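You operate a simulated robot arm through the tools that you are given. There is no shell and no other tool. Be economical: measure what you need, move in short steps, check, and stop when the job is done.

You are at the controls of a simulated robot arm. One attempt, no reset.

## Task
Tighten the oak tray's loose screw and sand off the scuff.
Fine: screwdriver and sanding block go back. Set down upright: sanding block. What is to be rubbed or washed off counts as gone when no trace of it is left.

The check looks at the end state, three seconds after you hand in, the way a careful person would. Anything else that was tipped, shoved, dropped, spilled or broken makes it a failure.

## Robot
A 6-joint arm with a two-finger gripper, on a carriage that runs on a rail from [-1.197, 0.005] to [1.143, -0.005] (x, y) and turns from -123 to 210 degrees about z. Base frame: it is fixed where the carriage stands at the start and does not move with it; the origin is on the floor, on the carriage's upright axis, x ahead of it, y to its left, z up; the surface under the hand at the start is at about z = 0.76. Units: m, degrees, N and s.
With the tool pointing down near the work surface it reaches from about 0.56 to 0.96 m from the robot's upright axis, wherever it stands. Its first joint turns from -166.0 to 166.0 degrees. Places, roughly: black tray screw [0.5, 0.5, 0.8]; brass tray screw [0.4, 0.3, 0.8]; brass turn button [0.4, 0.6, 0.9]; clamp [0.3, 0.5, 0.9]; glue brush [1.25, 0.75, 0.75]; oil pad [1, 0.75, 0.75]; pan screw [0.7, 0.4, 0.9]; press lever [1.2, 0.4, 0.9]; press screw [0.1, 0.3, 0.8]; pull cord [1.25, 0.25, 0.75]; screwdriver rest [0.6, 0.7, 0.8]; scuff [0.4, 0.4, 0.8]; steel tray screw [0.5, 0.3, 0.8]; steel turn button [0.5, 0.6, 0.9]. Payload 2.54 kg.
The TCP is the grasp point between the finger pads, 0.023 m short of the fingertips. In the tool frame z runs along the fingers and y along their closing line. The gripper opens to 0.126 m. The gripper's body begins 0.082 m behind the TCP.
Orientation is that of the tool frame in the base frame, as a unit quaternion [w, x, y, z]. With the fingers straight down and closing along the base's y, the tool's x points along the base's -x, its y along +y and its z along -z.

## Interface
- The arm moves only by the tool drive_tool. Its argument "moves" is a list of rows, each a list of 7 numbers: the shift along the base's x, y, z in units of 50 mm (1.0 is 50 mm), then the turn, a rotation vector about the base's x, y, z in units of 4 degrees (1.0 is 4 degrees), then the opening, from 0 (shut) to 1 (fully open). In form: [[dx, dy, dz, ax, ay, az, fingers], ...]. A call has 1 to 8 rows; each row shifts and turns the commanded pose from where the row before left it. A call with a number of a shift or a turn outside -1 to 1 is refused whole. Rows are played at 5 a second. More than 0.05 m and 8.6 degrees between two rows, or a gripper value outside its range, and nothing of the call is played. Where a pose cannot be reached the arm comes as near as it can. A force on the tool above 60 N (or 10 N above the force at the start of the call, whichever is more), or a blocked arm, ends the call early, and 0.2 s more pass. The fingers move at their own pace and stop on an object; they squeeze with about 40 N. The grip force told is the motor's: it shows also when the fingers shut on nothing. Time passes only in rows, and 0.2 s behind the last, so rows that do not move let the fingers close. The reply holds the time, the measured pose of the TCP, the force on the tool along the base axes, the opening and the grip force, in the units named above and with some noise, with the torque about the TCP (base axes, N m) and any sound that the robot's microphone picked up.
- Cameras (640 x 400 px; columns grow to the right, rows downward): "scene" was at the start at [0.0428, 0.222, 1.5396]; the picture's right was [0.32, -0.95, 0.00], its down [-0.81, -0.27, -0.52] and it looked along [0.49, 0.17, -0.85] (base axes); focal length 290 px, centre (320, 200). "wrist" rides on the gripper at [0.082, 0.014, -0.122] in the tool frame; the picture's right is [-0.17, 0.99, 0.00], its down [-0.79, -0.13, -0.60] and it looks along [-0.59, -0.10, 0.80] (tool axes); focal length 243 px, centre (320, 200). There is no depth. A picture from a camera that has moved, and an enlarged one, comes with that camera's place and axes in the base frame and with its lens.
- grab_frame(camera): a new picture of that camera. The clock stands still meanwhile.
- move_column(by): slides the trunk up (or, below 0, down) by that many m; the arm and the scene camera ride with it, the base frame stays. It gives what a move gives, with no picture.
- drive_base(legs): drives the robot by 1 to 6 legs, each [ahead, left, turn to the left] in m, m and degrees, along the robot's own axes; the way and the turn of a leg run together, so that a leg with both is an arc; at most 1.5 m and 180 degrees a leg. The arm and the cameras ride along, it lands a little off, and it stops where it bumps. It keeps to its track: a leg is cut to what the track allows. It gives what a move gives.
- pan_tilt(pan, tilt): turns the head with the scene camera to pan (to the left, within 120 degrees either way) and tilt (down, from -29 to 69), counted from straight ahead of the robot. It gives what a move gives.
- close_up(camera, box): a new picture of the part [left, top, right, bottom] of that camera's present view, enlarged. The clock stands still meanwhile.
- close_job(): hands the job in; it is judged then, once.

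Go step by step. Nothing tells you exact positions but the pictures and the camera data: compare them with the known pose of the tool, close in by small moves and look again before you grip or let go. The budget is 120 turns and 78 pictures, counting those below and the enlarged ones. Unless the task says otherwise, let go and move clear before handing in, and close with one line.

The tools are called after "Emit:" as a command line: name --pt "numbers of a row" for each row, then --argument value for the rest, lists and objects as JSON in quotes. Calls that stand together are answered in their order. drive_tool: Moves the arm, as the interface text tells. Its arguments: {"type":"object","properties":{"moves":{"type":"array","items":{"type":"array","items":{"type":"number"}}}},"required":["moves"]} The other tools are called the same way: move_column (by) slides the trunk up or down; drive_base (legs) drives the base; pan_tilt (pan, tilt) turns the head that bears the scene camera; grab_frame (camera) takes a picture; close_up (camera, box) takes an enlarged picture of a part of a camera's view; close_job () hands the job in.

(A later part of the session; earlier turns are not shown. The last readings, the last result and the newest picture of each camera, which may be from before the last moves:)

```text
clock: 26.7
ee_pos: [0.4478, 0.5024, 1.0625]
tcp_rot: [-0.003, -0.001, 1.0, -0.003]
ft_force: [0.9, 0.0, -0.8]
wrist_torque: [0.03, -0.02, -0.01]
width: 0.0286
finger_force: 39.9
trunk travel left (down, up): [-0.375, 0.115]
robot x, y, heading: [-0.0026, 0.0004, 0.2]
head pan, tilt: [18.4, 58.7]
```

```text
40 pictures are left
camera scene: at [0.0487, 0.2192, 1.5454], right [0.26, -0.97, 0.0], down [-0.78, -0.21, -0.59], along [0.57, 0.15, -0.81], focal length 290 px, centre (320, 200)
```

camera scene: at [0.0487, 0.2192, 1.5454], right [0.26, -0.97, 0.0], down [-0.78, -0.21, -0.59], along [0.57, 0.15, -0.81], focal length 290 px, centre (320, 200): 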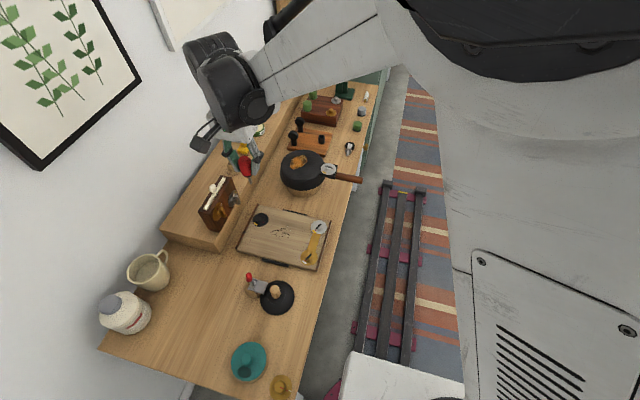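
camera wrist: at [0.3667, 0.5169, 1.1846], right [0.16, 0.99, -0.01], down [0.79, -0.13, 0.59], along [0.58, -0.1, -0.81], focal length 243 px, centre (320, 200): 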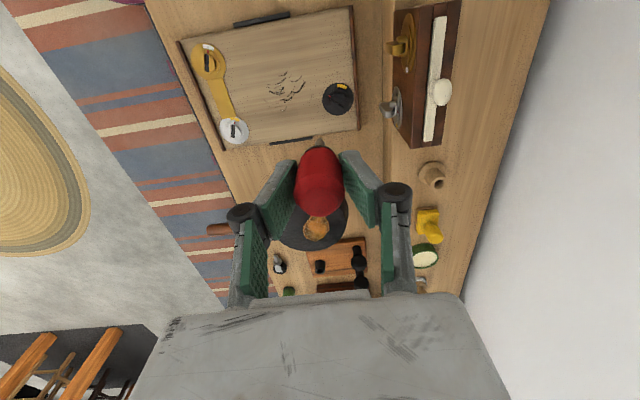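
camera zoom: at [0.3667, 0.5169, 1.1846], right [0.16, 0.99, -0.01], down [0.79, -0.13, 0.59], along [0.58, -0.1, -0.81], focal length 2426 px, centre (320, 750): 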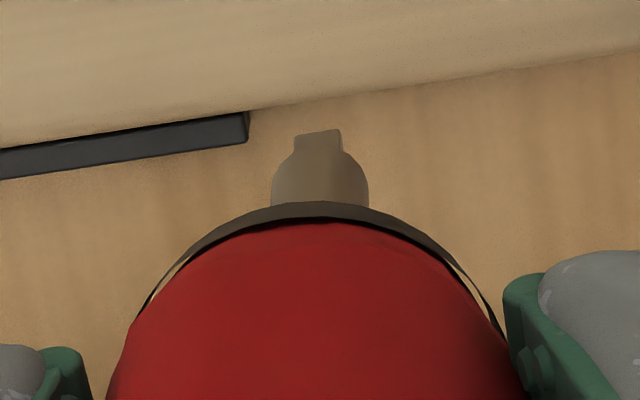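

The blade appears aligned with the tool axes (thin side ≈4 mm along y). I'll turn the tool 56° counter-clockwise toward the slot angle (≈55°) and verify with the scene camera.

Emit:
drive_tool --pt "0 0 0 0 0 1 0" --pt "0 0 0 0 0 1 0" --pt "0 0 0 0 0 1 0" --pt "0 0 0 0 0 1 0" --pt "0 0 0 0 0 1 0" --pt "0 0 0 0 0 1 0" --pt "0 0 0 0 0 1 0"

Emit:
drive_tool --pt "0 0 0 0 0 1 0" --pt "0 0 0 0 0 1 0" --pt "0 0 0 0 0 1 0" --pt "0 0 0 0 0 1 0" --pt "0 0 0 0 0 1 0" --pt "0 0 0 0 0 1 0" --pt "0 0 0 0 0 1 0"

Emit:
close_up --camera "scene" --box '[215, 130, 275, 180]'

Emit:
grab_frame --camera "wrist"

```text
clock: 28.3
ee_pos: [0.4451, 0.5016, 1.0611]
tcp_rot: [-0.002, -0.244, 0.97, -0.005]
ft_force: [-0.1, -0.1, -0.1]
wrist_torque: [-0.01, 0.03, 0.01]
width: 0.0285
finger_force: 40.2
trunk travel left (down, up): [-0.375, 0.115]
robot x, y, heading: [0.0004, 0.0023, -0.2]
head pan, tilt: [18.4, 58.7]
```

```text
clock: 29.9
ee_pos: [0.4437, 0.5019, 1.0613]
tcp_rot: [-0.001, -0.472, 0.882, -0.005]
ft_force: [0.6, 0.8, -0.2]
wrist_torque: [0.02, 0.01, 0.02]
width: 0.0288
finger_force: 40.4
trunk travel left (down, up): [-0.375, 0.115]
robot x, y, heading: [-0.0008, -0.0024, -0.0]
head pan, tilt: [18.4, 58.7]
```

```text
8.00 times, centred on (245, 155) of scene
camera zoom: at [0.0496, 0.2189, 1.5468], right [0.25, -0.97, 0.0], down [-0.77, -0.2, -0.6], along [0.58, 0.15, -0.8], focal length 2321 px, centre (920, 560)
```

zoom: 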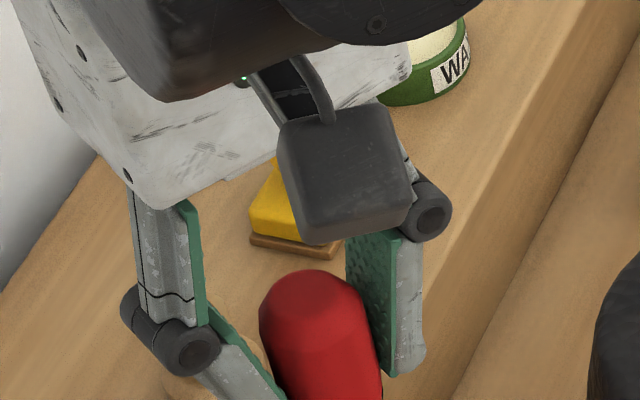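

```text
38 pictures are left
camera wrist: at [0.3876, 0.4423, 1.1832], right [-0.73, 0.69, -0.01], down [0.55, 0.59, 0.59], along [0.41, 0.43, -0.81], focal length 243 px, centre (320, 200)
```

wrist: 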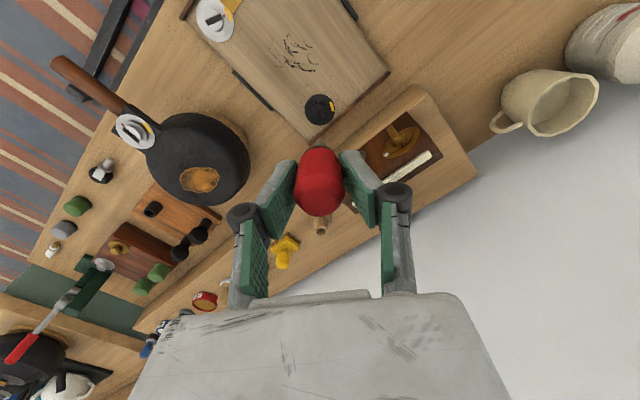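

Emit:
close_up --camera "scene" --box '[235, 165, 283, 195]'

Emit:
close_up --camera "wrist" --box '[280, 80, 360, 160]'

```text
13.33 times, centred on (259, 180) of scene
camera zoom: at [0.0496, 0.2189, 1.5468], right [0.25, -0.97, 0.0], down [-0.77, -0.2, -0.6], along [0.58, 0.15, -0.8], focal length 3869 px, centre (1133, 467)
```

zoom: 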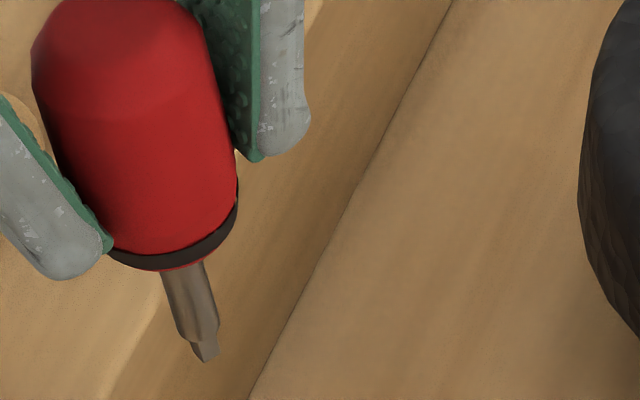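

```text
5.00 times, centred on (320, 120) of wrist
camera zoom: at [0.3876, 0.4423, 1.1832], right [-0.73, 0.69, -0.01], down [0.55, 0.59, 0.59], along [0.41, 0.43, -0.81], focal length 1213 px, centre (320, 600)
```

zoom: 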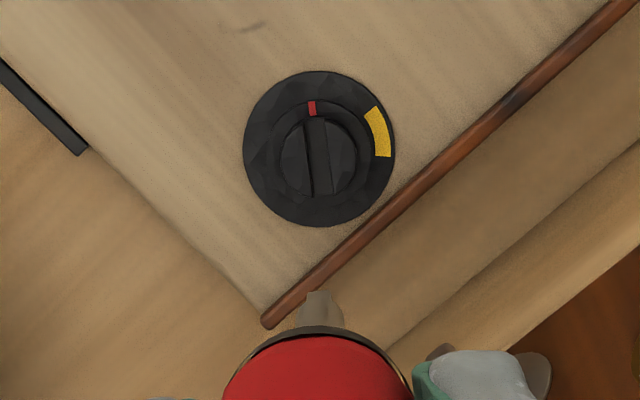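

Emit:
close_up --camera "scene" --box '[244, 184, 257, 194]'

Emit:
close_up --camera "wrist" --box '[310, 134, 332, 150]'

```text
16.00 times, centred on (250, 189) of scene
camera zoom: at [0.0496, 0.2189, 1.5468], right [0.25, -0.97, 0.0], down [-0.77, -0.2, -0.6], along [0.58, 0.15, -0.8], focal length 4643 px, centre (1432, 376)
```

zoom: 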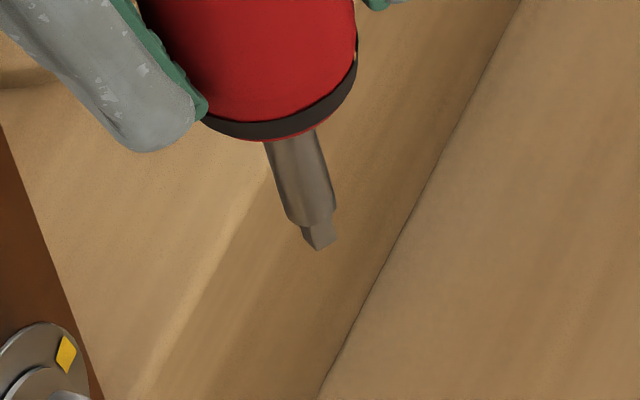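

```text
16.00 times, centred on (321, 142) of wrist
camera zoom: at [0.3876, 0.4423, 1.1832], right [-0.73, 0.69, -0.01], down [0.55, 0.59, 0.59], along [0.41, 0.43, -0.81], focal length 3882 px, centre (304, 1128)
```

zoom: 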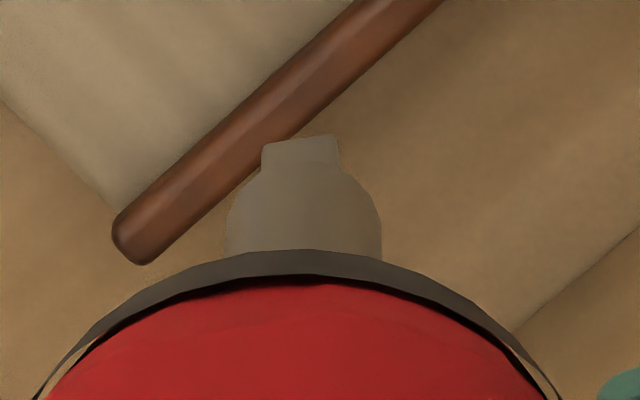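

The tip is about square (≈3.5–4 mm), so 90° steps fit the slot. The finger knuckles would hit the steel turn button if the finger line swept past +y, so I'll start at yaw ≈145°, where the 82° clockwise sweep stays clear, and shift over the screw at (0.469, 0.5245).

Emit:
drive_tool --pt "0.06 0.05 0 0 0 1 0" --pt "0.06 0.05 0 0 0 1 0" --pt "0.06 0.05 0 0 0 1 0" --pt "0.06 0.05 0 0 0 1 0" --pt "0.06 0.05 0 0 0 1 0" --pt "0.06 0.06 0 0 0 1 0" --pt "0.07 0.06 0 0 0 1 0" --pt "0.07 0.06 0 0 0 1 0"

Emit:
drive_tool --pt "0 0 0 0 0 1 0" --pt "0 0 0 0 0 1 0" --pt "0 0 0 0 0 1 0" --pt "0 0 0 0 0 1 0" --pt "0 0 0 0 0 1 0" --pt "0 0 0 0 0 1 0" --pt "0 0 0 0 0 1 0" --pt "0 0 0 0 0 1 0"

Emit:
drive_tool --pt "0 0 -0.3 0 0 1 0" --pt "0 0 -0.3 0 0 1 0" --pt "0 0 -0.3 0 0 1 0" --pt "0 0 -0.4 0 0 1 0" --pt "0 0 -0.4 0 0 1 0" --pt "0 0 -0.4 0 0 1 0" --pt "0 0 -0.3 0 0 0.2 0" --pt "0 0 0 0 0 0 0"

Emit:
grab_frame --camera "wrist"

```text
clock: 31.7
ee_pos: [0.4701, 0.5212, 1.062]
tcp_rot: [0.0, -0.696, 0.718, -0.005]
ft_force: [-0.3, 0.4, -0.5]
wrist_torque: [0.01, 0.03, 0.0]
width: 0.0285
finger_force: 40.1
trunk travel left (down, up): [-0.375, 0.115]
robot x, y, heading: [-0.0004, -0.0034, -0.3]
head pan, tilt: [18.4, 58.7]
```

```text
clock: 33.5
ee_pos: [0.4702, 0.523, 1.0611]
tcp_rot: [-0.001, 0.867, -0.499, 0.004]
ft_force: [-0.3, 0.3, -0.6]
wrist_torque: [0.01, 0.0, 0.01]
width: 0.0285
finger_force: 40.1
trunk travel left (down, up): [-0.375, 0.115]
robot x, y, heading: [0.0009, -0.002, 0.2]
head pan, tilt: [18.4, 58.7]
```

```text
clock: 35.3
ee_pos: [0.4699, 0.5214, 0.9419]
tcp_rot: [-0.003, 0.954, -0.3, 0.005]
ft_force: [0.2, 0.4, -0.7]
wrist_torque: [-0.01, 0.01, -0.03]
width: 0.0287
finger_force: 39.5
trunk travel left (down, up): [-0.375, 0.115]
robot x, y, heading: [0.0017, -0.0011, -0.0]
head pan, tilt: [18.4, 58.7]
```

```text
33 pictures are left
camera wrist: at [0.528, 0.4636, 1.0642], right [-0.7, -0.71, -0.01], down [-0.58, 0.56, 0.59], along [-0.42, 0.42, -0.81], focal length 243 px, centre (320, 200)
```

wrist: 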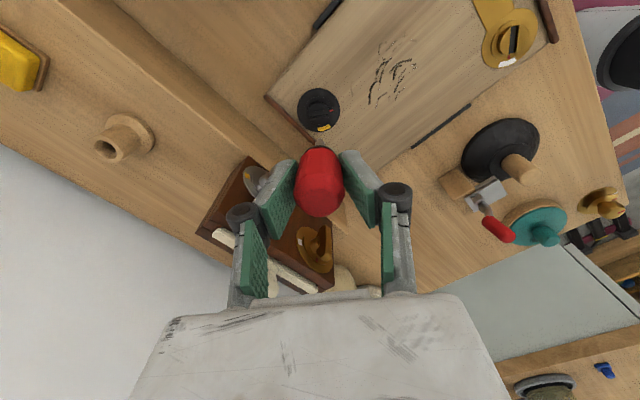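

Emit:
close_up --camera "wrist" --box '[195, 80, 355, 240]'

Emit:
close_up --camera "scene" --box '[190, 140, 310, 240]'

```text
2.50 times, centred on (275, 160) of wrist
camera zoom: at [0.528, 0.4636, 1.0642], right [-0.7, -0.71, -0.01], down [-0.58, 0.56, 0.59], along [-0.42, 0.42, -0.81], focal length 606 px, centre (432, 300)
```

zoom: 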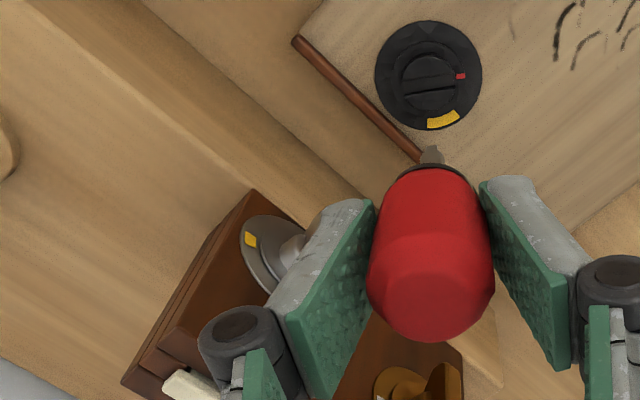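

```text
4.00 times, centred on (250, 190) of scene
camera zoom: at [0.0423, 0.2217, 1.5394], right [0.32, -0.95, 0.0], down [-0.81, -0.27, -0.52], along [0.49, 0.16, -0.85], focal length 1161 px, centre (600, 240)
```

zoom: 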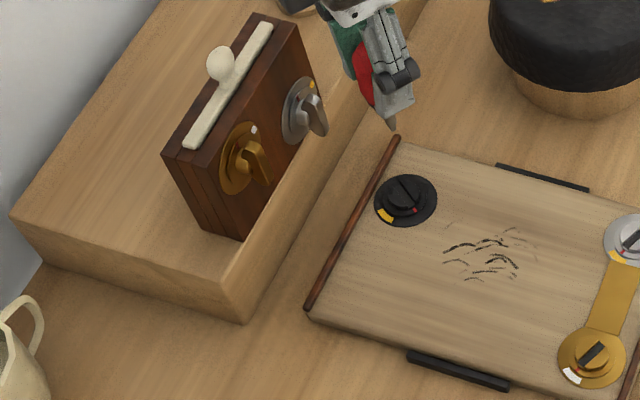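

Tip and screw are nearly in line and the knuckles clear the steel button. I'll lower to just above the head and compare tip with slot.

Emit:
drive_tool --pt "0 0 -0.3 0 0 0 0" --pt "0 0 -0.3 0 0 0 0" --pt "0 0 -0.36 0 0 0 0" --pt "0 0 0 0 0 0 0"

Emit:
close_up --camera "wrist" --box '[280, 80, 360, 150]'

Emit:
close_up --camera "scene" --box '[270, 160, 310, 200]'

```text
clock: 36.3
ee_pos: [0.4691, 0.5215, 0.8936]
tcp_rot: [-0.003, 0.954, -0.301, 0.004]
ft_force: [0.4, 0.6, -1.4]
wrist_torque: [0.0, 0.02, -0.01]
width: 0.0286
finger_force: 40.4
trunk travel left (down, up): [-0.375, 0.115]
robot x, y, heading: [0.0008, -0.001, 0.1]
head pan, tilt: [18.4, 58.7]
```

```text
5.71 times, centred on (320, 115) of wrist
camera zoom: at [0.5279, 0.4635, 1.016], right [-0.7, -0.71, -0.01], down [-0.58, 0.56, 0.59], along [-0.42, 0.42, -0.81], focal length 1386 px, centre (320, 686)
```

zoom: 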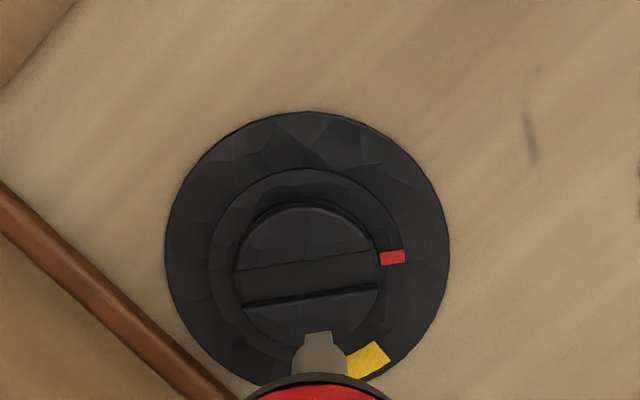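

```text
10.00 times, centred on (290, 180) of scene
camera zoom: at [0.0424, 0.2218, 1.5394], right [0.32, -0.95, 0.0], down [-0.81, -0.27, -0.52], along [0.49, 0.16, -0.85], focal length 2902 px, centre (620, 400)
```

zoom: 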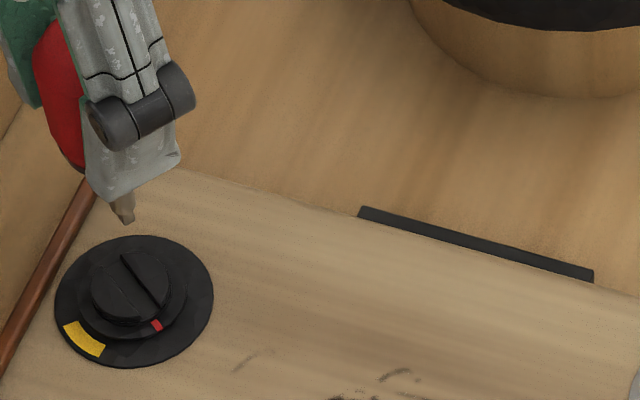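

Blade is parallel to the slot. I'll lower another 12 mm and check the lateral offset once more.

Emit:
drive_tool --pt "0 0.02 -0.12 0 0 0 0" --pt "0 0.02 -0.12 0 0 0 0" --pt "0 0 0 0 0 0 0"

Emit:
close_up --camera "wrist" --box '[280, 80, 360, 150]'

Emit:
close_up --camera "scene" --box '[270, 170, 300, 200]'

```text
clock: 37.1
ee_pos: [0.4689, 0.5229, 0.8813]
tcp_rot: [-0.002, 0.954, -0.3, 0.004]
ft_force: [-0.7, 0.4, -0.4]
wrist_torque: [-0.02, 0.01, -0.01]
width: 0.0288
finger_force: 40.0
trunk travel left (down, up): [-0.375, 0.115]
robot x, y, heading: [0.0017, -0.0003, 0.0]
head pan, tilt: [18.4, 58.7]
```

```text
5.71 times, centred on (320, 115) of wrist
camera zoom: at [0.5278, 0.4653, 1.0037], right [-0.7, -0.71, -0.01], down [-0.58, 0.56, 0.59], along [-0.42, 0.42, -0.81], focal length 1386 px, centre (320, 686)
```

zoom: 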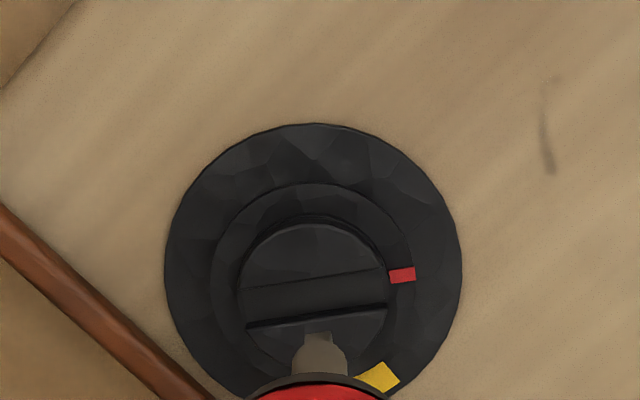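

```text
13.33 times, centred on (285, 185) of scene
camera zoom: at [0.0423, 0.2217, 1.5394], right [0.32, -0.95, 0.0], down [-0.81, -0.27, -0.52], along [0.49, 0.16, -0.85], focal length 3869 px, centre (787, 400)
```

zoom: 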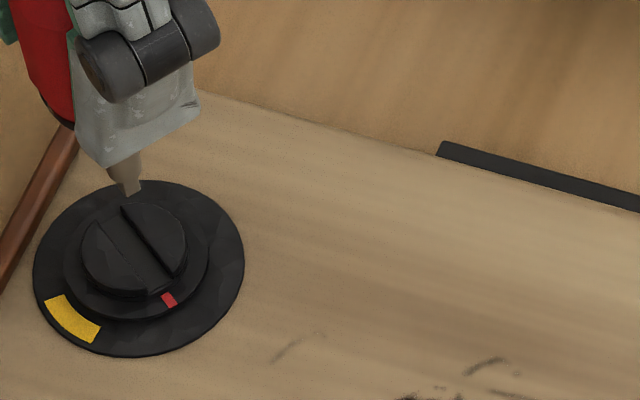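

Both views agree: the tip is directly above the slot with about 22 mm to go. Descend 17 mm and look again.

Emit:
drive_tool --pt "0 0 -0.12 0 0 0 0" --pt "0 0 -0.12 0 0 0 0" --pt "0 0 -0.1 0 0 0 0" --pt "0 0 0 0 0 0 0"

Emit:
close_up --camera "wrist" --box '[280, 80, 360, 150]'

Emit:
close_up --camera "scene" --box '[255, 165, 303, 195]'

```text
clock: 38.1
ee_pos: [0.4699, 0.5234, 0.8643]
tcp_rot: [-0.002, 0.954, -0.301, 0.005]
ft_force: [-0.7, -0.5, -1.0]
wrist_torque: [0.01, 0.02, 0.0]
width: 0.0286
finger_force: 40.1
trunk travel left (down, up): [-0.375, 0.115]
robot x, y, heading: [0.0002, -0.0025, 0.1]
head pan, tilt: [18.4, 58.7]
```

```text
5.71 times, centred on (320, 115) of wrist
camera zoom: at [0.5283, 0.4658, 0.9863], right [-0.7, -0.71, -0.01], down [-0.58, 0.56, 0.59], along [-0.42, 0.42, -0.81], focal length 1386 px, centre (320, 686)
```

zoom: 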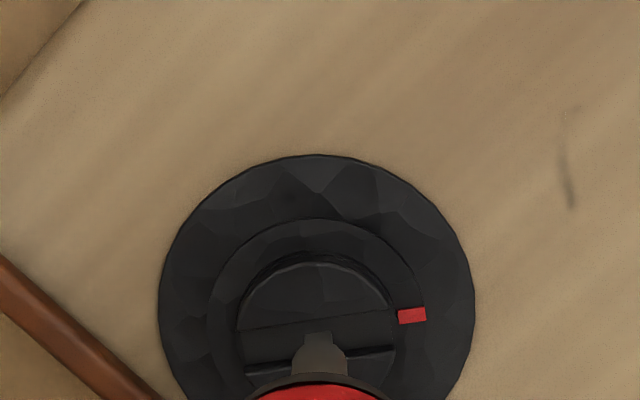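

```text
13.33 times, centred on (279, 180) of scene
camera zoom: at [0.0423, 0.2216, 1.5394], right [0.32, -0.95, 0.0], down [-0.81, -0.27, -0.52], along [0.49, 0.16, -0.85], focal length 3869 px, centre (867, 467)
```

zoom: 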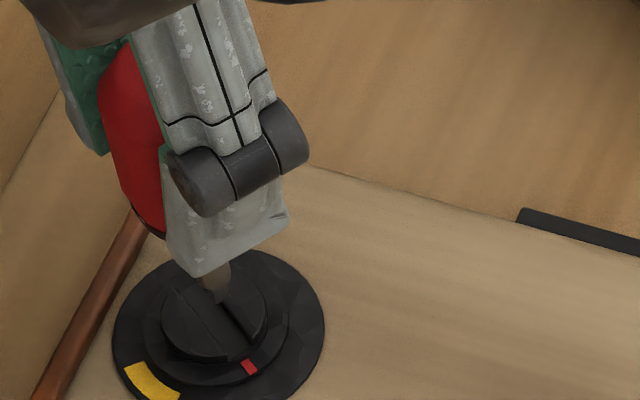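

Nearly there. A 1 mm correction, then descend in small steps to contact.

Emit:
drive_tool --pt "-0.02 0.01 -0.05 0 0 0 0" --pt "0 0 -0.05 0 0 0 0" --pt "0 0 0 0 0 0 0"

Emit:
drive_tool --pt "0 0 -0.04 0 0 0 0" --pt "0 0 -0.04 0 0 0 0" --pt "0 0 0 0 0 0 0"

```text
clock: 38.9
ee_pos: [0.4696, 0.5256, 0.8589]
tcp_rot: [-0.001, 0.954, -0.3, 0.004]
ft_force: [0.7, -0.9, -0.7]
wrist_torque: [0.02, -0.02, -0.03]
width: 0.0288
finger_force: 40.5
trunk travel left (down, up): [-0.375, 0.115]
robot x, y, heading: [0.0007, 0.0007, -0.1]
head pan, tilt: [18.4, 58.7]
```

```text
clock: 39.7
ee_pos: [0.4687, 0.5263, 0.8554]
tcp_rot: [-0.002, 0.954, -0.3, 0.004]
ft_force: [-0.5, -1.0, -0.9]
wrist_torque: [-0.01, 0.02, -0.01]
width: 0.0285
finger_force: 39.9
trunk travel left (down, up): [-0.375, 0.115]
robot x, y, heading: [0.0038, 0.0024, -0.2]
head pan, tilt: [18.4, 58.7]
```

Emit:
drive_tool --pt "0 -0.02 -0.04 0 0 0 0" --pt "0 0 -0.04 0 0 0 0" --pt "0 0 0 0 0 0 0"

Emit:
close_up --camera "wrist" --box '[280, 90, 360, 160]'

```text
clock: 40.6
ee_pos: [0.4688, 0.5255, 0.8525]
tcp_rot: [-0.004, 0.954, -0.301, 0.005]
ft_force: [1.4, 4.8, 15.1]
wrist_torque: [0.02, 0.02, 0.0]
width: 0.0287
finger_force: 39.9
trunk travel left (down, up): [-0.375, 0.115]
robot x, y, heading: [0.0003, -0.0013, 0.0]
head pan, tilt: [18.4, 58.7]
stopped in row 3: the force on the tool passed its limit at 63 N (the readings are from after the stop); the commanded pose is now the measured one
```

```text
5.71 times, centred on (320, 125) of wrist
camera zoom: at [0.5269, 0.4672, 0.9748], right [-0.7, -0.71, -0.01], down [-0.58, 0.56, 0.59], along [-0.42, 0.42, -0.8], focal length 1386 px, centre (320, 629)
```

zoom: 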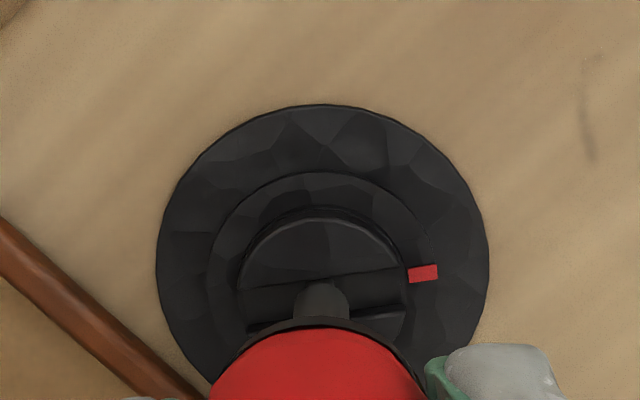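

Contact with 15 N; the blade has sunk into the slot. Now turning clockwise.

Emit:
drive_tool --pt "0 0 0 0 0 -0.7 0" --pt "0 0 0 0 0 -0.8 0" --pt "0 0 0 0 0 -0.8 0" --pt "0 0 0 0 0 -0.8 0" --pt "0 0 0 0 0 -0.8 0"

Emit:
close_up --camera "wrist" --box '[280, 90, 360, 160]'

```text
clock: 41.8
ee_pos: [0.4694, 0.5271, 0.8525]
tcp_rot: [-0.005, 0.904, -0.427, 0.004]
ft_force: [5.8, 21.9, 23.9]
wrist_torque: [0.49, -0.15, 0.02]
width: 0.029
finger_force: 40.1
trunk travel left (down, up): [-0.375, 0.115]
robot x, y, heading: [-0.0013, -0.0022, 0.2]
head pan, tilt: [18.4, 58.7]
```

```text
5.71 times, centred on (320, 125) of wrist
camera zoom: at [0.5091, 0.4541, 0.9746], right [-0.87, -0.5, -0.01], down [-0.41, 0.69, 0.59], along [-0.29, 0.52, -0.8], focal length 1386 px, centre (320, 629)
```

zoom: 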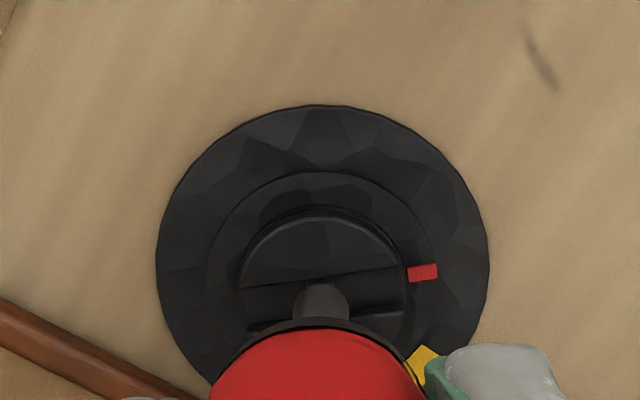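

The screw turns with the driver. Continue, relieving the side force.

Emit:
drive_tool --pt "0.008 0.025 0 0 0 -0.7 0" --pt "0 0 0 0 0 -0.9 0" --pt "0 0 0 0 0 -0.9 0" --pt "0 0 0 0 0 -0.9 0" --pt "0 0 0 0 0 -0.9 0" --pt "0 0 0 0 0 -0.9 0" --pt "0 0 0 0 0 -0.9 0" --pt "0 0 0 0 0 -0.9 0"

Emit:
drive_tool --pt "0 0 0 0 0 -0.9 0" --pt "0 0 0 0 0 -0.9 0" --pt "0 0 0 0 0 -0.9 0" --pt "0 0 0 0 0 -0.9 0" --pt "0 0 0 0 0 -0.9 0" --pt "0 0 0 0 0 0 0"

Emit:
close_up --camera "wrist" --box '[280, 90, 360, 160]'

```text
clock: 43.6
ee_pos: [0.4693, 0.5256, 0.8514]
tcp_rot: [-0.003, 0.774, -0.634, 0.005]
ft_force: [15.5, 23.8, 31.9]
wrist_torque: [0.48, -0.46, 0.1]
width: 0.0285
finger_force: 39.5
trunk travel left (down, up): [-0.375, 0.115]
robot x, y, heading: [0.0008, -0.0003, -0.0]
head pan, tilt: [18.4, 58.7]
```

```text
clock: 45.0
ee_pos: [0.4708, 0.5272, 0.853]
tcp_rot: [0.002, -0.665, 0.746, -0.006]
ft_force: [25.6, 21.1, 27.4]
wrist_torque: [0.44, -0.63, 0.02]
width: 0.0287
finger_force: 40.2
trunk travel left (down, up): [-0.375, 0.115]
robot x, y, heading: [-0.0013, -0.0002, 0.2]
head pan, tilt: [18.4, 58.7]
```

```text
5.71 times, centred on (320, 125) of wrist
camera zoom: at [0.446, 0.4479, 0.9741], right [-0.96, 0.28, -0.01], down [0.22, 0.77, 0.6], along [0.18, 0.57, -0.8], focal length 1386 px, centre (320, 629)
```

zoom: 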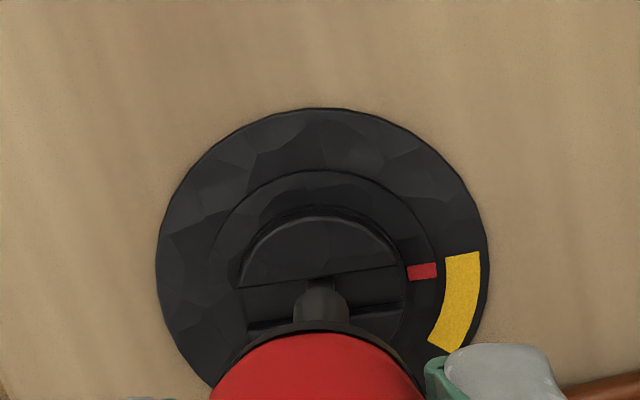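

About 20° more to centre the mark in the arc. Turn 20° and check.

Emit:
drive_tool --pt "0.02 0.015 0 0 0 -0.7 0" --pt "0 0 0 0 0 -0.9 0" --pt "0 0 0 0 0 -0.9 0" --pt "0 0 0 0 0 -0.9 0" --pt "0 0 0 0 0 -0.9 0" --pt "0 0 0 0 0 -0.7 0" --pt "0 0 0 0 0 0 0"

Emit:
close_up --camera "wrist" --box '[280, 90, 360, 160]'

```text
clock: 46.6
ee_pos: [0.4708, 0.5258, 0.8522]
tcp_rot: [0.001, -0.525, 0.851, -0.006]
ft_force: [14.5, -9.1, 5.3]
wrist_torque: [-0.35, -0.22, 0.01]
width: 0.029
finger_force: 40.0
trunk travel left (down, up): [-0.375, 0.115]
robot x, y, heading: [-0.0007, -0.0019, -0.1]
head pan, tilt: [18.4, 58.7]
```

```text
5.71 times, centred on (320, 125) of wrist
camera zoom: at [0.4212, 0.4612, 0.9742], right [-0.81, 0.59, -0.01], down [0.47, 0.65, 0.59], along [0.36, 0.47, -0.8], focal length 1386 px, centre (320, 629)
```

zoom: 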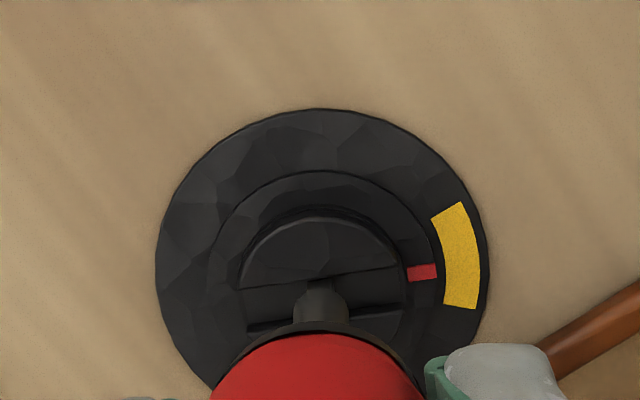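

The mark now points at the middle of the yellow arc. Lift the driver out straight and verify.

Emit:
drive_tool --pt "0.01 -0.008 0.04 0 0 0 0" --pt "0 0 0.1 0 0 0 0" --pt "0 0 0.3 0 0 0 0" --pt "0 0 0.6 0 0 0 0" --pt "0 0 0.8 0 0 0 0" --pt "0 0 0.8 0 0 0 0" --pt "0 0 0.8 0 0 0 0" --pt "0 0 0.8 0 0 0 0"

Emit:
close_up --camera "wrist" --box '[270, 60, 370, 160]'

```text
clock: 48.4
ee_pos: [0.4724, 0.5262, 1.0641]
tcp_rot: [0.001, -0.525, 0.851, -0.006]
ft_force: [0.5, 0.4, -0.6]
wrist_torque: [-0.03, 0.01, 0.01]
width: 0.0289
finger_force: 39.9
trunk travel left (down, up): [-0.375, 0.115]
robot x, y, heading: [-0.0024, 0.0048, -0.3]
head pan, tilt: [18.4, 58.7]
```

```text
4.00 times, centred on (320, 110) of wrist
camera zoom: at [0.4229, 0.461, 1.1864], right [-0.81, 0.59, -0.01], down [0.47, 0.65, 0.59], along [0.36, 0.47, -0.8], focal length 970 px, centre (320, 560)
```

zoom: 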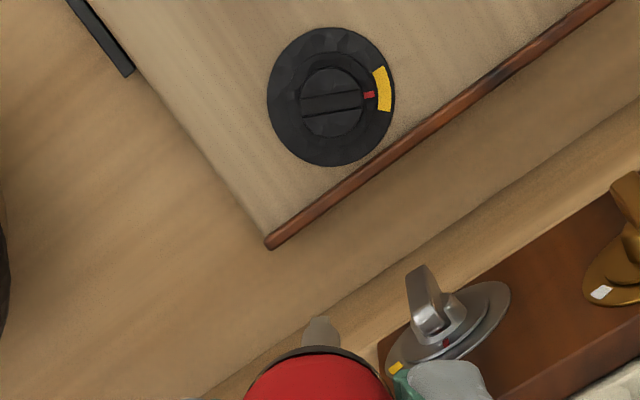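

The screw is tight and aligned. Now return the screwdriver: rotate back to yaw 0 while moving above the rest.

Emit:
drive_tool --pt "0 0 0.3 0 0 -1 0" --pt "0.35 0 0 0 0 -1 0" --pt "0.35 0 0 0 0 -1 0" --pt "0.35 0 0 0 0 -1 0" --pt "0.35 0.2 0 0 0 -1 0" --pt "0.35 0.4 0 0 0 -1 0" --pt "0.35 0.4 0 0 0 -1 0" --pt "0.3 0.4 0 0 0 -1 0"

Emit:
drive_tool --pt "0.12 0.4 0 0 0 -1 0" --pt "0 0.4 0 0 0 -1 0" --pt "0 0.4 0 0 0 -1 0" --pt "0 0.15 0 0 0 -1 0" --pt "0 0 0 0 0 -1 0" --pt "0 0 0 0 0 -1 0" --pt "0 0 0 0 0 -1 0" --pt "0 0 0 0 0 -0.85 0"

Emit:
grab_frame --camera "wrist"

```text
clock: 50.2
ee_pos: [0.5907, 0.5966, 1.078]
tcp_rot: [-0.002, -0.271, 0.963, -0.006]
ft_force: [0.8, -0.4, -1.4]
wrist_torque: [-0.04, 0.02, 0.02]
width: 0.0289
finger_force: 40.2
trunk travel left (down, up): [-0.375, 0.115]
robot x, y, heading: [0.0005, 0.0001, 0.0]
head pan, tilt: [18.4, 58.7]
```

```text
clock: 52.0
ee_pos: [0.5973, 0.6659, 1.079]
tcp_rot: [-0.003, 0.0, 1.0, -0.006]
ft_force: [0.4, 0.0, -0.8]
wrist_torque: [-0.03, -0.02, -0.01]
width: 0.0289
finger_force: 40.1
trunk travel left (down, up): [-0.375, 0.115]
robot x, y, heading: [-0.0011, -0.0016, 0.2]
head pan, tilt: [18.4, 58.7]
```

```text
19 pictures are left
camera wrist: at [0.5156, 0.6804, 1.2011], right [0.17, 0.99, -0.01], down [0.79, -0.13, 0.59], along [0.58, -0.11, -0.8], focal length 243 px, centre (320, 200)
```

wrist: 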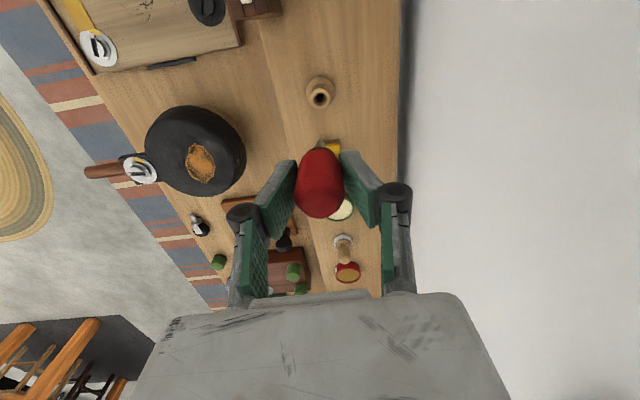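

Emit:
drive_tool --pt "0.02 -0.05 -0.5 0 0 0 0" --pt "0 0 -0.7 0 0 0 0" --pt "0 0 -0.7 0 0 0 0" --pt "0 0 -0.36 0 0 0 0" --pt "0 0 0 0 0 0 0"

Emit:
close_up --camera "wrist" --box '[280, 90, 360, 160]'

Emit:
close_up --camera "scene" --box '[216, 96, 272, 136]'

```text
clock: 53.2
ee_pos: [0.5969, 0.6607, 0.9662]
tcp_rot: [-0.002, 0.0, 1.0, -0.005]
ft_force: [-0.8, 0.7, -0.7]
wrist_torque: [-0.02, -0.02, 0.01]
width: 0.0287
finger_force: 40.3
trunk travel left (down, up): [-0.375, 0.115]
robot x, y, heading: [-0.0028, -0.0004, -0.1]
head pan, tilt: [18.4, 58.7]
```

```text
5.71 times, centred on (320, 125) of wrist
camera zoom: at [0.5151, 0.677, 1.0881], right [0.17, 0.99, -0.01], down [0.79, -0.13, 0.59], along [0.58, -0.11, -0.8], focal length 1386 px, centre (320, 629)
```

zoom: 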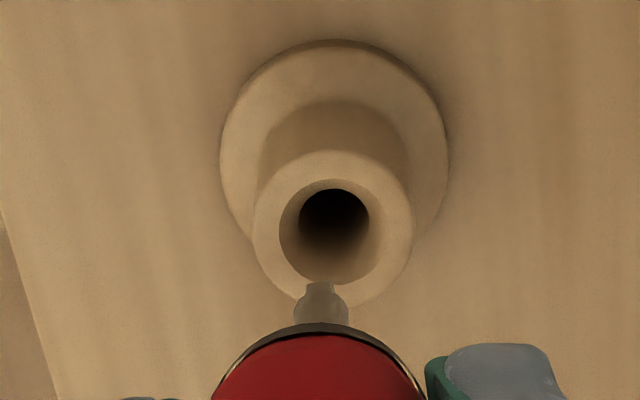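

```text
10.00 times, centred on (244, 116) of scene
camera zoom: at [0.0425, 0.2217, 1.5394], right [0.32, -0.95, 0.0], down [-0.81, -0.27, -0.52], along [0.49, 0.16, -0.85], focal length 2902 px, centre (1080, 1040)
```

zoom: 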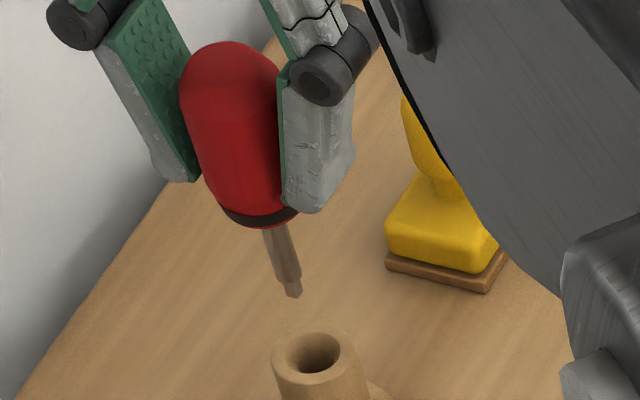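

The rest hole is about 1.5 mm in +y of the tip, with 25 mm to descend to it. Correct and lower slowly.

Emit:
drive_tool --pt "0 0.035 -0.2 0 0 0 0" --pt "0 0 -0.2 0 0 0 0" --pt "0 0 0 0 0 0 0"

Emit:
close_up --camera "wrist" --box '[280, 90, 360, 160]'

```text
clock: 54.0
ee_pos: [0.5989, 0.663, 0.9452]
tcp_rot: [-0.003, 0.0, 1.0, -0.005]
ft_force: [0.3, -0.2, -0.5]
wrist_torque: [0.01, 0.01, 0.0]
width: 0.0287
finger_force: 39.8
trunk travel left (down, up): [-0.375, 0.115]
robot x, y, heading: [-0.0027, -0.001, 0.2]
head pan, tilt: [18.4, 58.7]
```

```text
5.71 times, centred on (320, 125) of wrist
camera zoom: at [0.5166, 0.6793, 1.0674], right [0.17, 0.99, -0.01], down [0.79, -0.13, 0.59], along [0.58, -0.11, -0.8], focal length 1386 px, centre (320, 629)
```

zoom: 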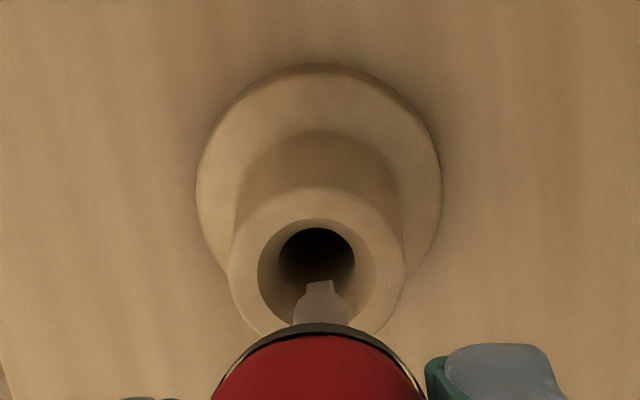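

Emit:
drive_tool --pt "-0.02 0 -0.2 0 0 0 0" --pt "0 0 -0.2 0 0 0 0" --pt "0 0 -0.2 0 0 0 0" --pt "0 0 0 0 0 0 0"

Emit:
drive_tool --pt "0 0 -0.08 0 0 0 0" --pt "0 0 -0.06 0 0 0 0" --pt "0 0 0 0 0 0 0"

```text
clock: 55.0
ee_pos: [0.5966, 0.6643, 0.9168]
tcp_rot: [-0.003, 0.0, 1.0, -0.006]
ft_force: [0.8, 0.2, -0.8]
wrist_torque: [0.01, 0.01, 0.0]
width: 0.0289
finger_force: 39.8
trunk travel left (down, up): [-0.375, 0.115]
robot x, y, heading: [0.0012, -0.0003, 0.1]
head pan, tilt: [18.4, 58.7]
```

```text
clock: 55.8
ee_pos: [0.5963, 0.6634, 0.9107]
tcp_rot: [-0.003, 0.001, 1.0, -0.005]
ft_force: [0.0, -0.3, -0.5]
wrist_torque: [0.0, 0.02, 0.04]
width: 0.0287
finger_force: 40.4
trunk travel left (down, up): [-0.375, 0.115]
robot x, y, heading: [0.0013, 0.0011, 0.2]
head pan, tilt: [18.4, 58.7]
```

Emit:
drive_tool --pt "0 0 -0.04 0 0 0 0" --pt "0 0 -0.04 0 0 0 0" --pt "0 0 -0.03 0 0 0 0" --pt "0 0 0 0 0 0 0"

Emit:
close_up --camera "wrist" --box '[260, 90, 380, 240]'

```text
clock: 56.8
ee_pos: [0.5967, 0.6646, 0.9034]
tcp_rot: [-0.003, 0.0, 1.0, -0.005]
ft_force: [-0.2, -1.1, -0.6]
wrist_torque: [0.0, 0.0, -0.02]
width: 0.0288
finger_force: 39.7
trunk travel left (down, up): [-0.375, 0.115]
robot x, y, heading: [0.0021, 0.001, 0.1]
head pan, tilt: [18.4, 58.7]
```

```text
2.67 times, centred on (320, 165) of wrist
camera zoom: at [0.5156, 0.6798, 1.0252], right [0.17, 0.99, -0.01], down [0.79, -0.13, 0.59], along [0.58, -0.11, -0.8], focal length 647 px, centre (320, 293)
```

zoom: 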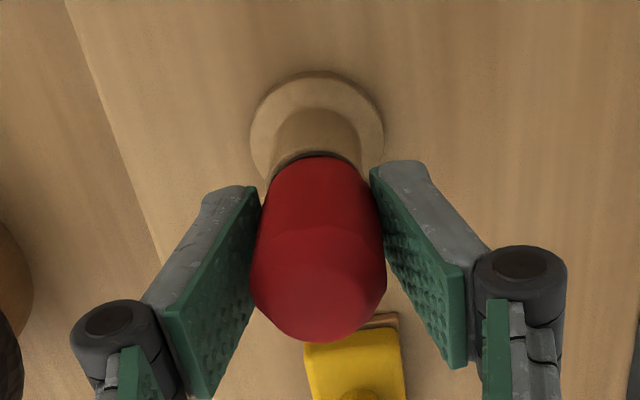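

Almost seated; go down a touch until there is contact, then release.

Emit:
drive_tool --pt "0 0 -0.02 0 0 0 0" --pt "0 0 -0.02 0 0 0 0" --pt "0 0 0 0 0 0 0"

```text
clock: 57.6
ee_pos: [0.5972, 0.6645, 0.9027]
tcp_rot: [-0.004, 0.0, 1.0, -0.004]
ft_force: [5.6, 7.2, 24.3]
wrist_torque: [0.29, -0.05, -0.03]
width: 0.0287
finger_force: 39.8
trunk travel left (down, up): [-0.375, 0.115]
robot x, y, heading: [0.0024, 0.001, -0.0]
head pan, tilt: [18.4, 58.7]
```

Seated (24 N). Release and rise, then look at the sanding block.

Emit:
drive_tool --pt "0 0 0.016 0 0 0 0" --pt "0 0 0 0 0 0 0.5" --pt "0 0 0 0 0 0 0.5" --pt "0 0 0.2 0 0 0 0.5" --pt "0 0 0.7 0 0 0 0.5" --pt "0 0 0.9 0 0 0 0.5" --pt "0 0 0.7 0 0 0 0.5" --pt "0 0 0 0 0 0 0.5"

Emit:
grab_frame --camera "wrist"

```text
clock: 59.4
ee_pos: [0.596, 0.6638, 1.0268]
tcp_rot: [-0.002, 0.0, 1.0, -0.005]
ft_force: [0.8, 0.7, -0.3]
wrist_torque: [0.01, -0.03, -0.01]
width: 0.063
finger_force: 0.1
trunk travel left (down, up): [-0.375, 0.115]
robot x, y, heading: [-0.001, 0.0022, 0.0]
head pan, tilt: [18.4, 58.7]
```

```text
14 pictures are left
camera wrist: at [0.5145, 0.6785, 1.1483], right [0.17, 0.99, -0.01], down [0.79, -0.13, 0.59], along [0.58, -0.11, -0.8], focal length 243 px, centre (320, 200)
```

wrist: 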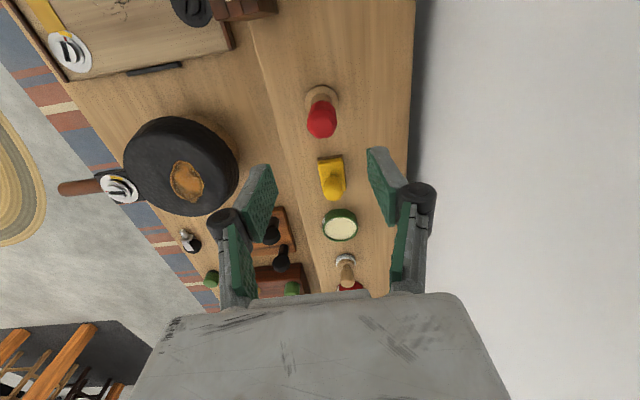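

The screwdriver is back. The block (≈(0.698, 0.662)) is at the reach limit, so I drive the base 0.1 m ahead, which also brings the hand over it.

Emit:
drive_base --legs '[[0.1, 0, 0]]'

Emit:
close_up --camera "wrist" --box '[220, 60, 420, 200]'

```text
clock: 60.5
ee_pos: [0.6963, 0.6623, 1.0252]
tcp_rot: [-0.003, 0.001, 1.0, -0.005]
ft_force: [0.1, -0.1, 0.9]
wrist_torque: [0.02, -0.01, -0.02]
width: 0.063
finger_force: 0.0
trunk travel left (down, up): [-0.375, 0.115]
robot x, y, heading: [0.0999, 0.0035, 0.2]
head pan, tilt: [18.4, 58.7]
```

```text
2.86 times, centred on (320, 130) of wrist
camera zoom: at [0.6153, 0.6775, 1.1476], right [0.17, 0.99, -0.01], down [0.79, -0.13, 0.59], along [0.58, -0.11, -0.8], focal length 693 px, centre (320, 400)
```

zoom: 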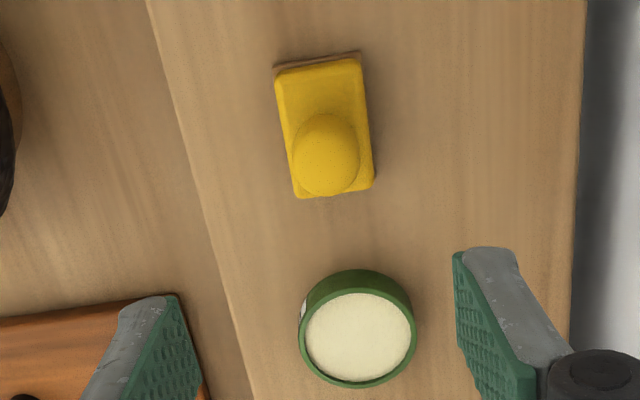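

The block is centred at (0.697, 0.6625), right under the hand, long side along x. Descend to grip its knob.

Emit:
drive_tool --pt "0 0 -0.8 0 0 0 0.5" --pt "0 0 -0.8 0 0 0 0.5" --pt "0 0 -0.8 0 0 0 0.5" --pt "0 0 -0.5 0 0 0 0.5" --pt "0 0 -0.14 0 0 0 0.5" --pt "0 0 0 0 0 0 0.5"

Emit:
close_up --camera "wrist" --box '[230, 100, 410, 260]'

```text
clock: 62.0
ee_pos: [0.6954, 0.6619, 0.8735]
tcp_rot: [-0.002, 0.001, 1.0, -0.006]
ft_force: [-0.5, -0.1, 0.1]
wrist_torque: [0.01, 0.0, 0.02]
width: 0.0632
finger_force: 0.0
trunk travel left (down, up): [-0.375, 0.115]
robot x, y, heading: [0.1015, -0.0009, 0.2]
head pan, tilt: [18.4, 58.7]
```

```text
2.50 times, centred on (320, 180) of wrist
camera zoom: at [0.6149, 0.678, 0.9963], right [0.17, 0.99, -0.01], down [0.79, -0.13, 0.59], along [0.58, -0.11, -0.8], focal length 606 px, centre (320, 250)
```

zoom: 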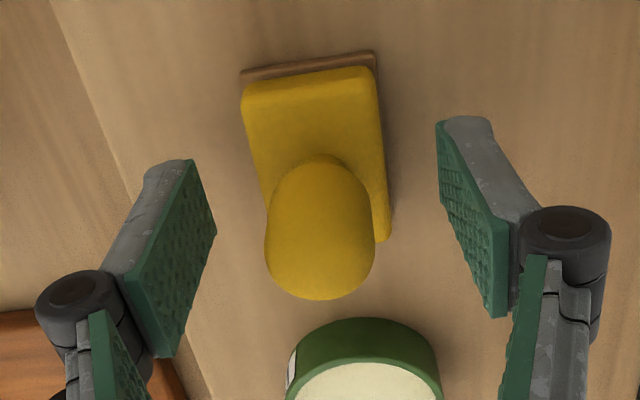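

The body top is ≈0.857, so I raise slightly so that the pads meet only the knob (tips ≈0.861), then close.

Emit:
drive_tool --pt "0.03 0.01 0.2 0 0 0 0.5" --pt "0 0 0 0 0 0 0" --pt "0 0 0 0 0 0 0" --pt "0 0 0 0 0 0 0" --pt "0 0 0 0 0 0 0"

```text
clock: 63.1
ee_pos: [0.6981, 0.6626, 0.8847]
tcp_rot: [-0.002, 0.001, 1.0, -0.005]
ft_force: [1.0, -0.2, -0.2]
wrist_torque: [-0.01, 0.01, -0.03]
width: 0.0247
finger_force: 40.0
trunk travel left (down, up): [-0.375, 0.115]
robot x, y, heading: [0.0965, 0.0001, -0.1]
head pan, tilt: [18.4, 58.7]
```

Gripped the knob (25 mm). Lift straight up and check.

Emit:
drive_tool --pt "0 0 0.1 0 0 0 0" --pt "0 0 0.4 0 0 0 0" --pt "0 0 0.9 0 0 0 0" --pt "0 0 0.9 0 0 0 0" --pt "0 0 0.9 0 0 0 0" --pt "0 0 0.9 0 0 0 0" --pt "0 0 0 0 0 0 0"

Emit:
grab_frame --camera "wrist"

```text
clock: 64.8
ee_pos: [0.6956, 0.6629, 1.0883]
tcp_rot: [-0.002, 0.001, 1.0, -0.006]
ft_force: [0.0, -0.1, -1.3]
wrist_torque: [0.02, -0.01, -0.02]
width: 0.0248
finger_force: 40.1
trunk travel left (down, up): [-0.375, 0.115]
robot x, y, heading: [0.0984, -0.0027, -0.0]
head pan, tilt: [18.4, 58.7]
```

```text
11 pictures are left
camera wrist: at [0.6148, 0.6786, 1.2098], right [0.17, 0.99, -0.01], down [0.79, -0.13, 0.59], along [0.58, -0.11, -0.8], focal length 243 px, centre (320, 200)
```

wrist: 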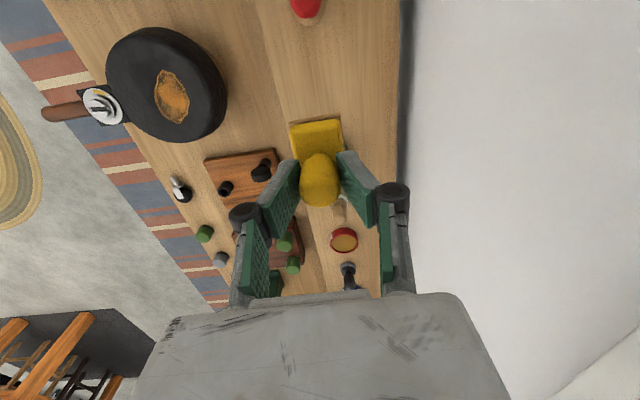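

The block is held level. Scuff spans about x 0.418–0.475, y 0.405–0.489; I drive the base back 0.1 m and carry the block over the tray.

Emit:
drive_base --legs '[[-0.1, 0, 0]]'

Emit:
drive_tool --pt "0 -0.9 0 0 0 0 0" --pt "0 -0.9 0 0 0 0 0" --pt "-0.4 -0.9 0 0 0 0 0" --pt "-0.7 -0.7 0 0 0 0 0" --pt "-0.7 -0.7 0 0 0 0 0" --pt "-0.7 -0.2 0 0 0 0 0" --pt "-0.5 0 -0.5 0 0 0 0" --pt "0 0 0 0 0 0 0"

Emit:
drive_tool --pt "0 0 -0.8 0 0 0 0" --pt "0 0 -0.8 0 0 0 0" --pt "0 0 -0.8 0 0 0 0" --pt "0 0 0 0 0 0 0"

Emit:
grab_frame --camera "wrist"

```text
clock: 65.9
ee_pos: [0.5951, 0.6624, 1.0877]
tcp_rot: [-0.003, 0.001, 1.0, -0.005]
ft_force: [-0.4, 0.1, -0.6]
wrist_torque: [-0.01, 0.0, 0.02]
width: 0.025
finger_force: 39.5
trunk travel left (down, up): [-0.375, 0.115]
robot x, y, heading: [-0.0034, -0.0015, -0.2]
head pan, tilt: [18.4, 58.7]
```

```text
clock: 67.7
ee_pos: [0.4474, 0.4492, 1.059]
tcp_rot: [-0.003, 0.003, 1.0, -0.006]
ft_force: [-0.1, -0.2, -0.2]
wrist_torque: [-0.02, 0.02, 0.01]
width: 0.0247
finger_force: 39.9
trunk travel left (down, up): [-0.375, 0.115]
robot x, y, heading: [-0.0023, -0.0001, -0.2]
head pan, tilt: [18.4, 58.7]
```

```text
clock: 68.7
ee_pos: [0.4457, 0.4485, 0.9412]
tcp_rot: [-0.004, 0.0, 1.0, -0.006]
ft_force: [-0.3, 0.3, -1.4]
wrist_torque: [-0.03, -0.03, 0.01]
width: 0.0251
finger_force: 39.8
trunk travel left (down, up): [-0.375, 0.115]
robot x, y, heading: [0.001, -0.001, -0.2]
head pan, tilt: [18.4, 58.7]
```

```text
10 pictures are left
camera wrist: at [0.3638, 0.4641, 1.0625], right [0.17, 0.99, -0.01], down [0.79, -0.13, 0.59], along [0.58, -0.11, -0.8], focal length 243 px, centre (320, 200)
```

wrist: 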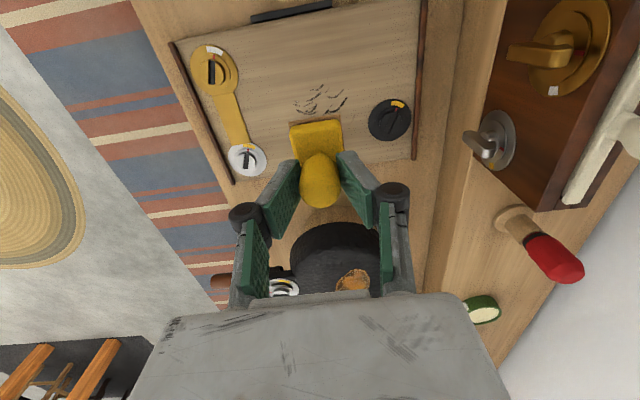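

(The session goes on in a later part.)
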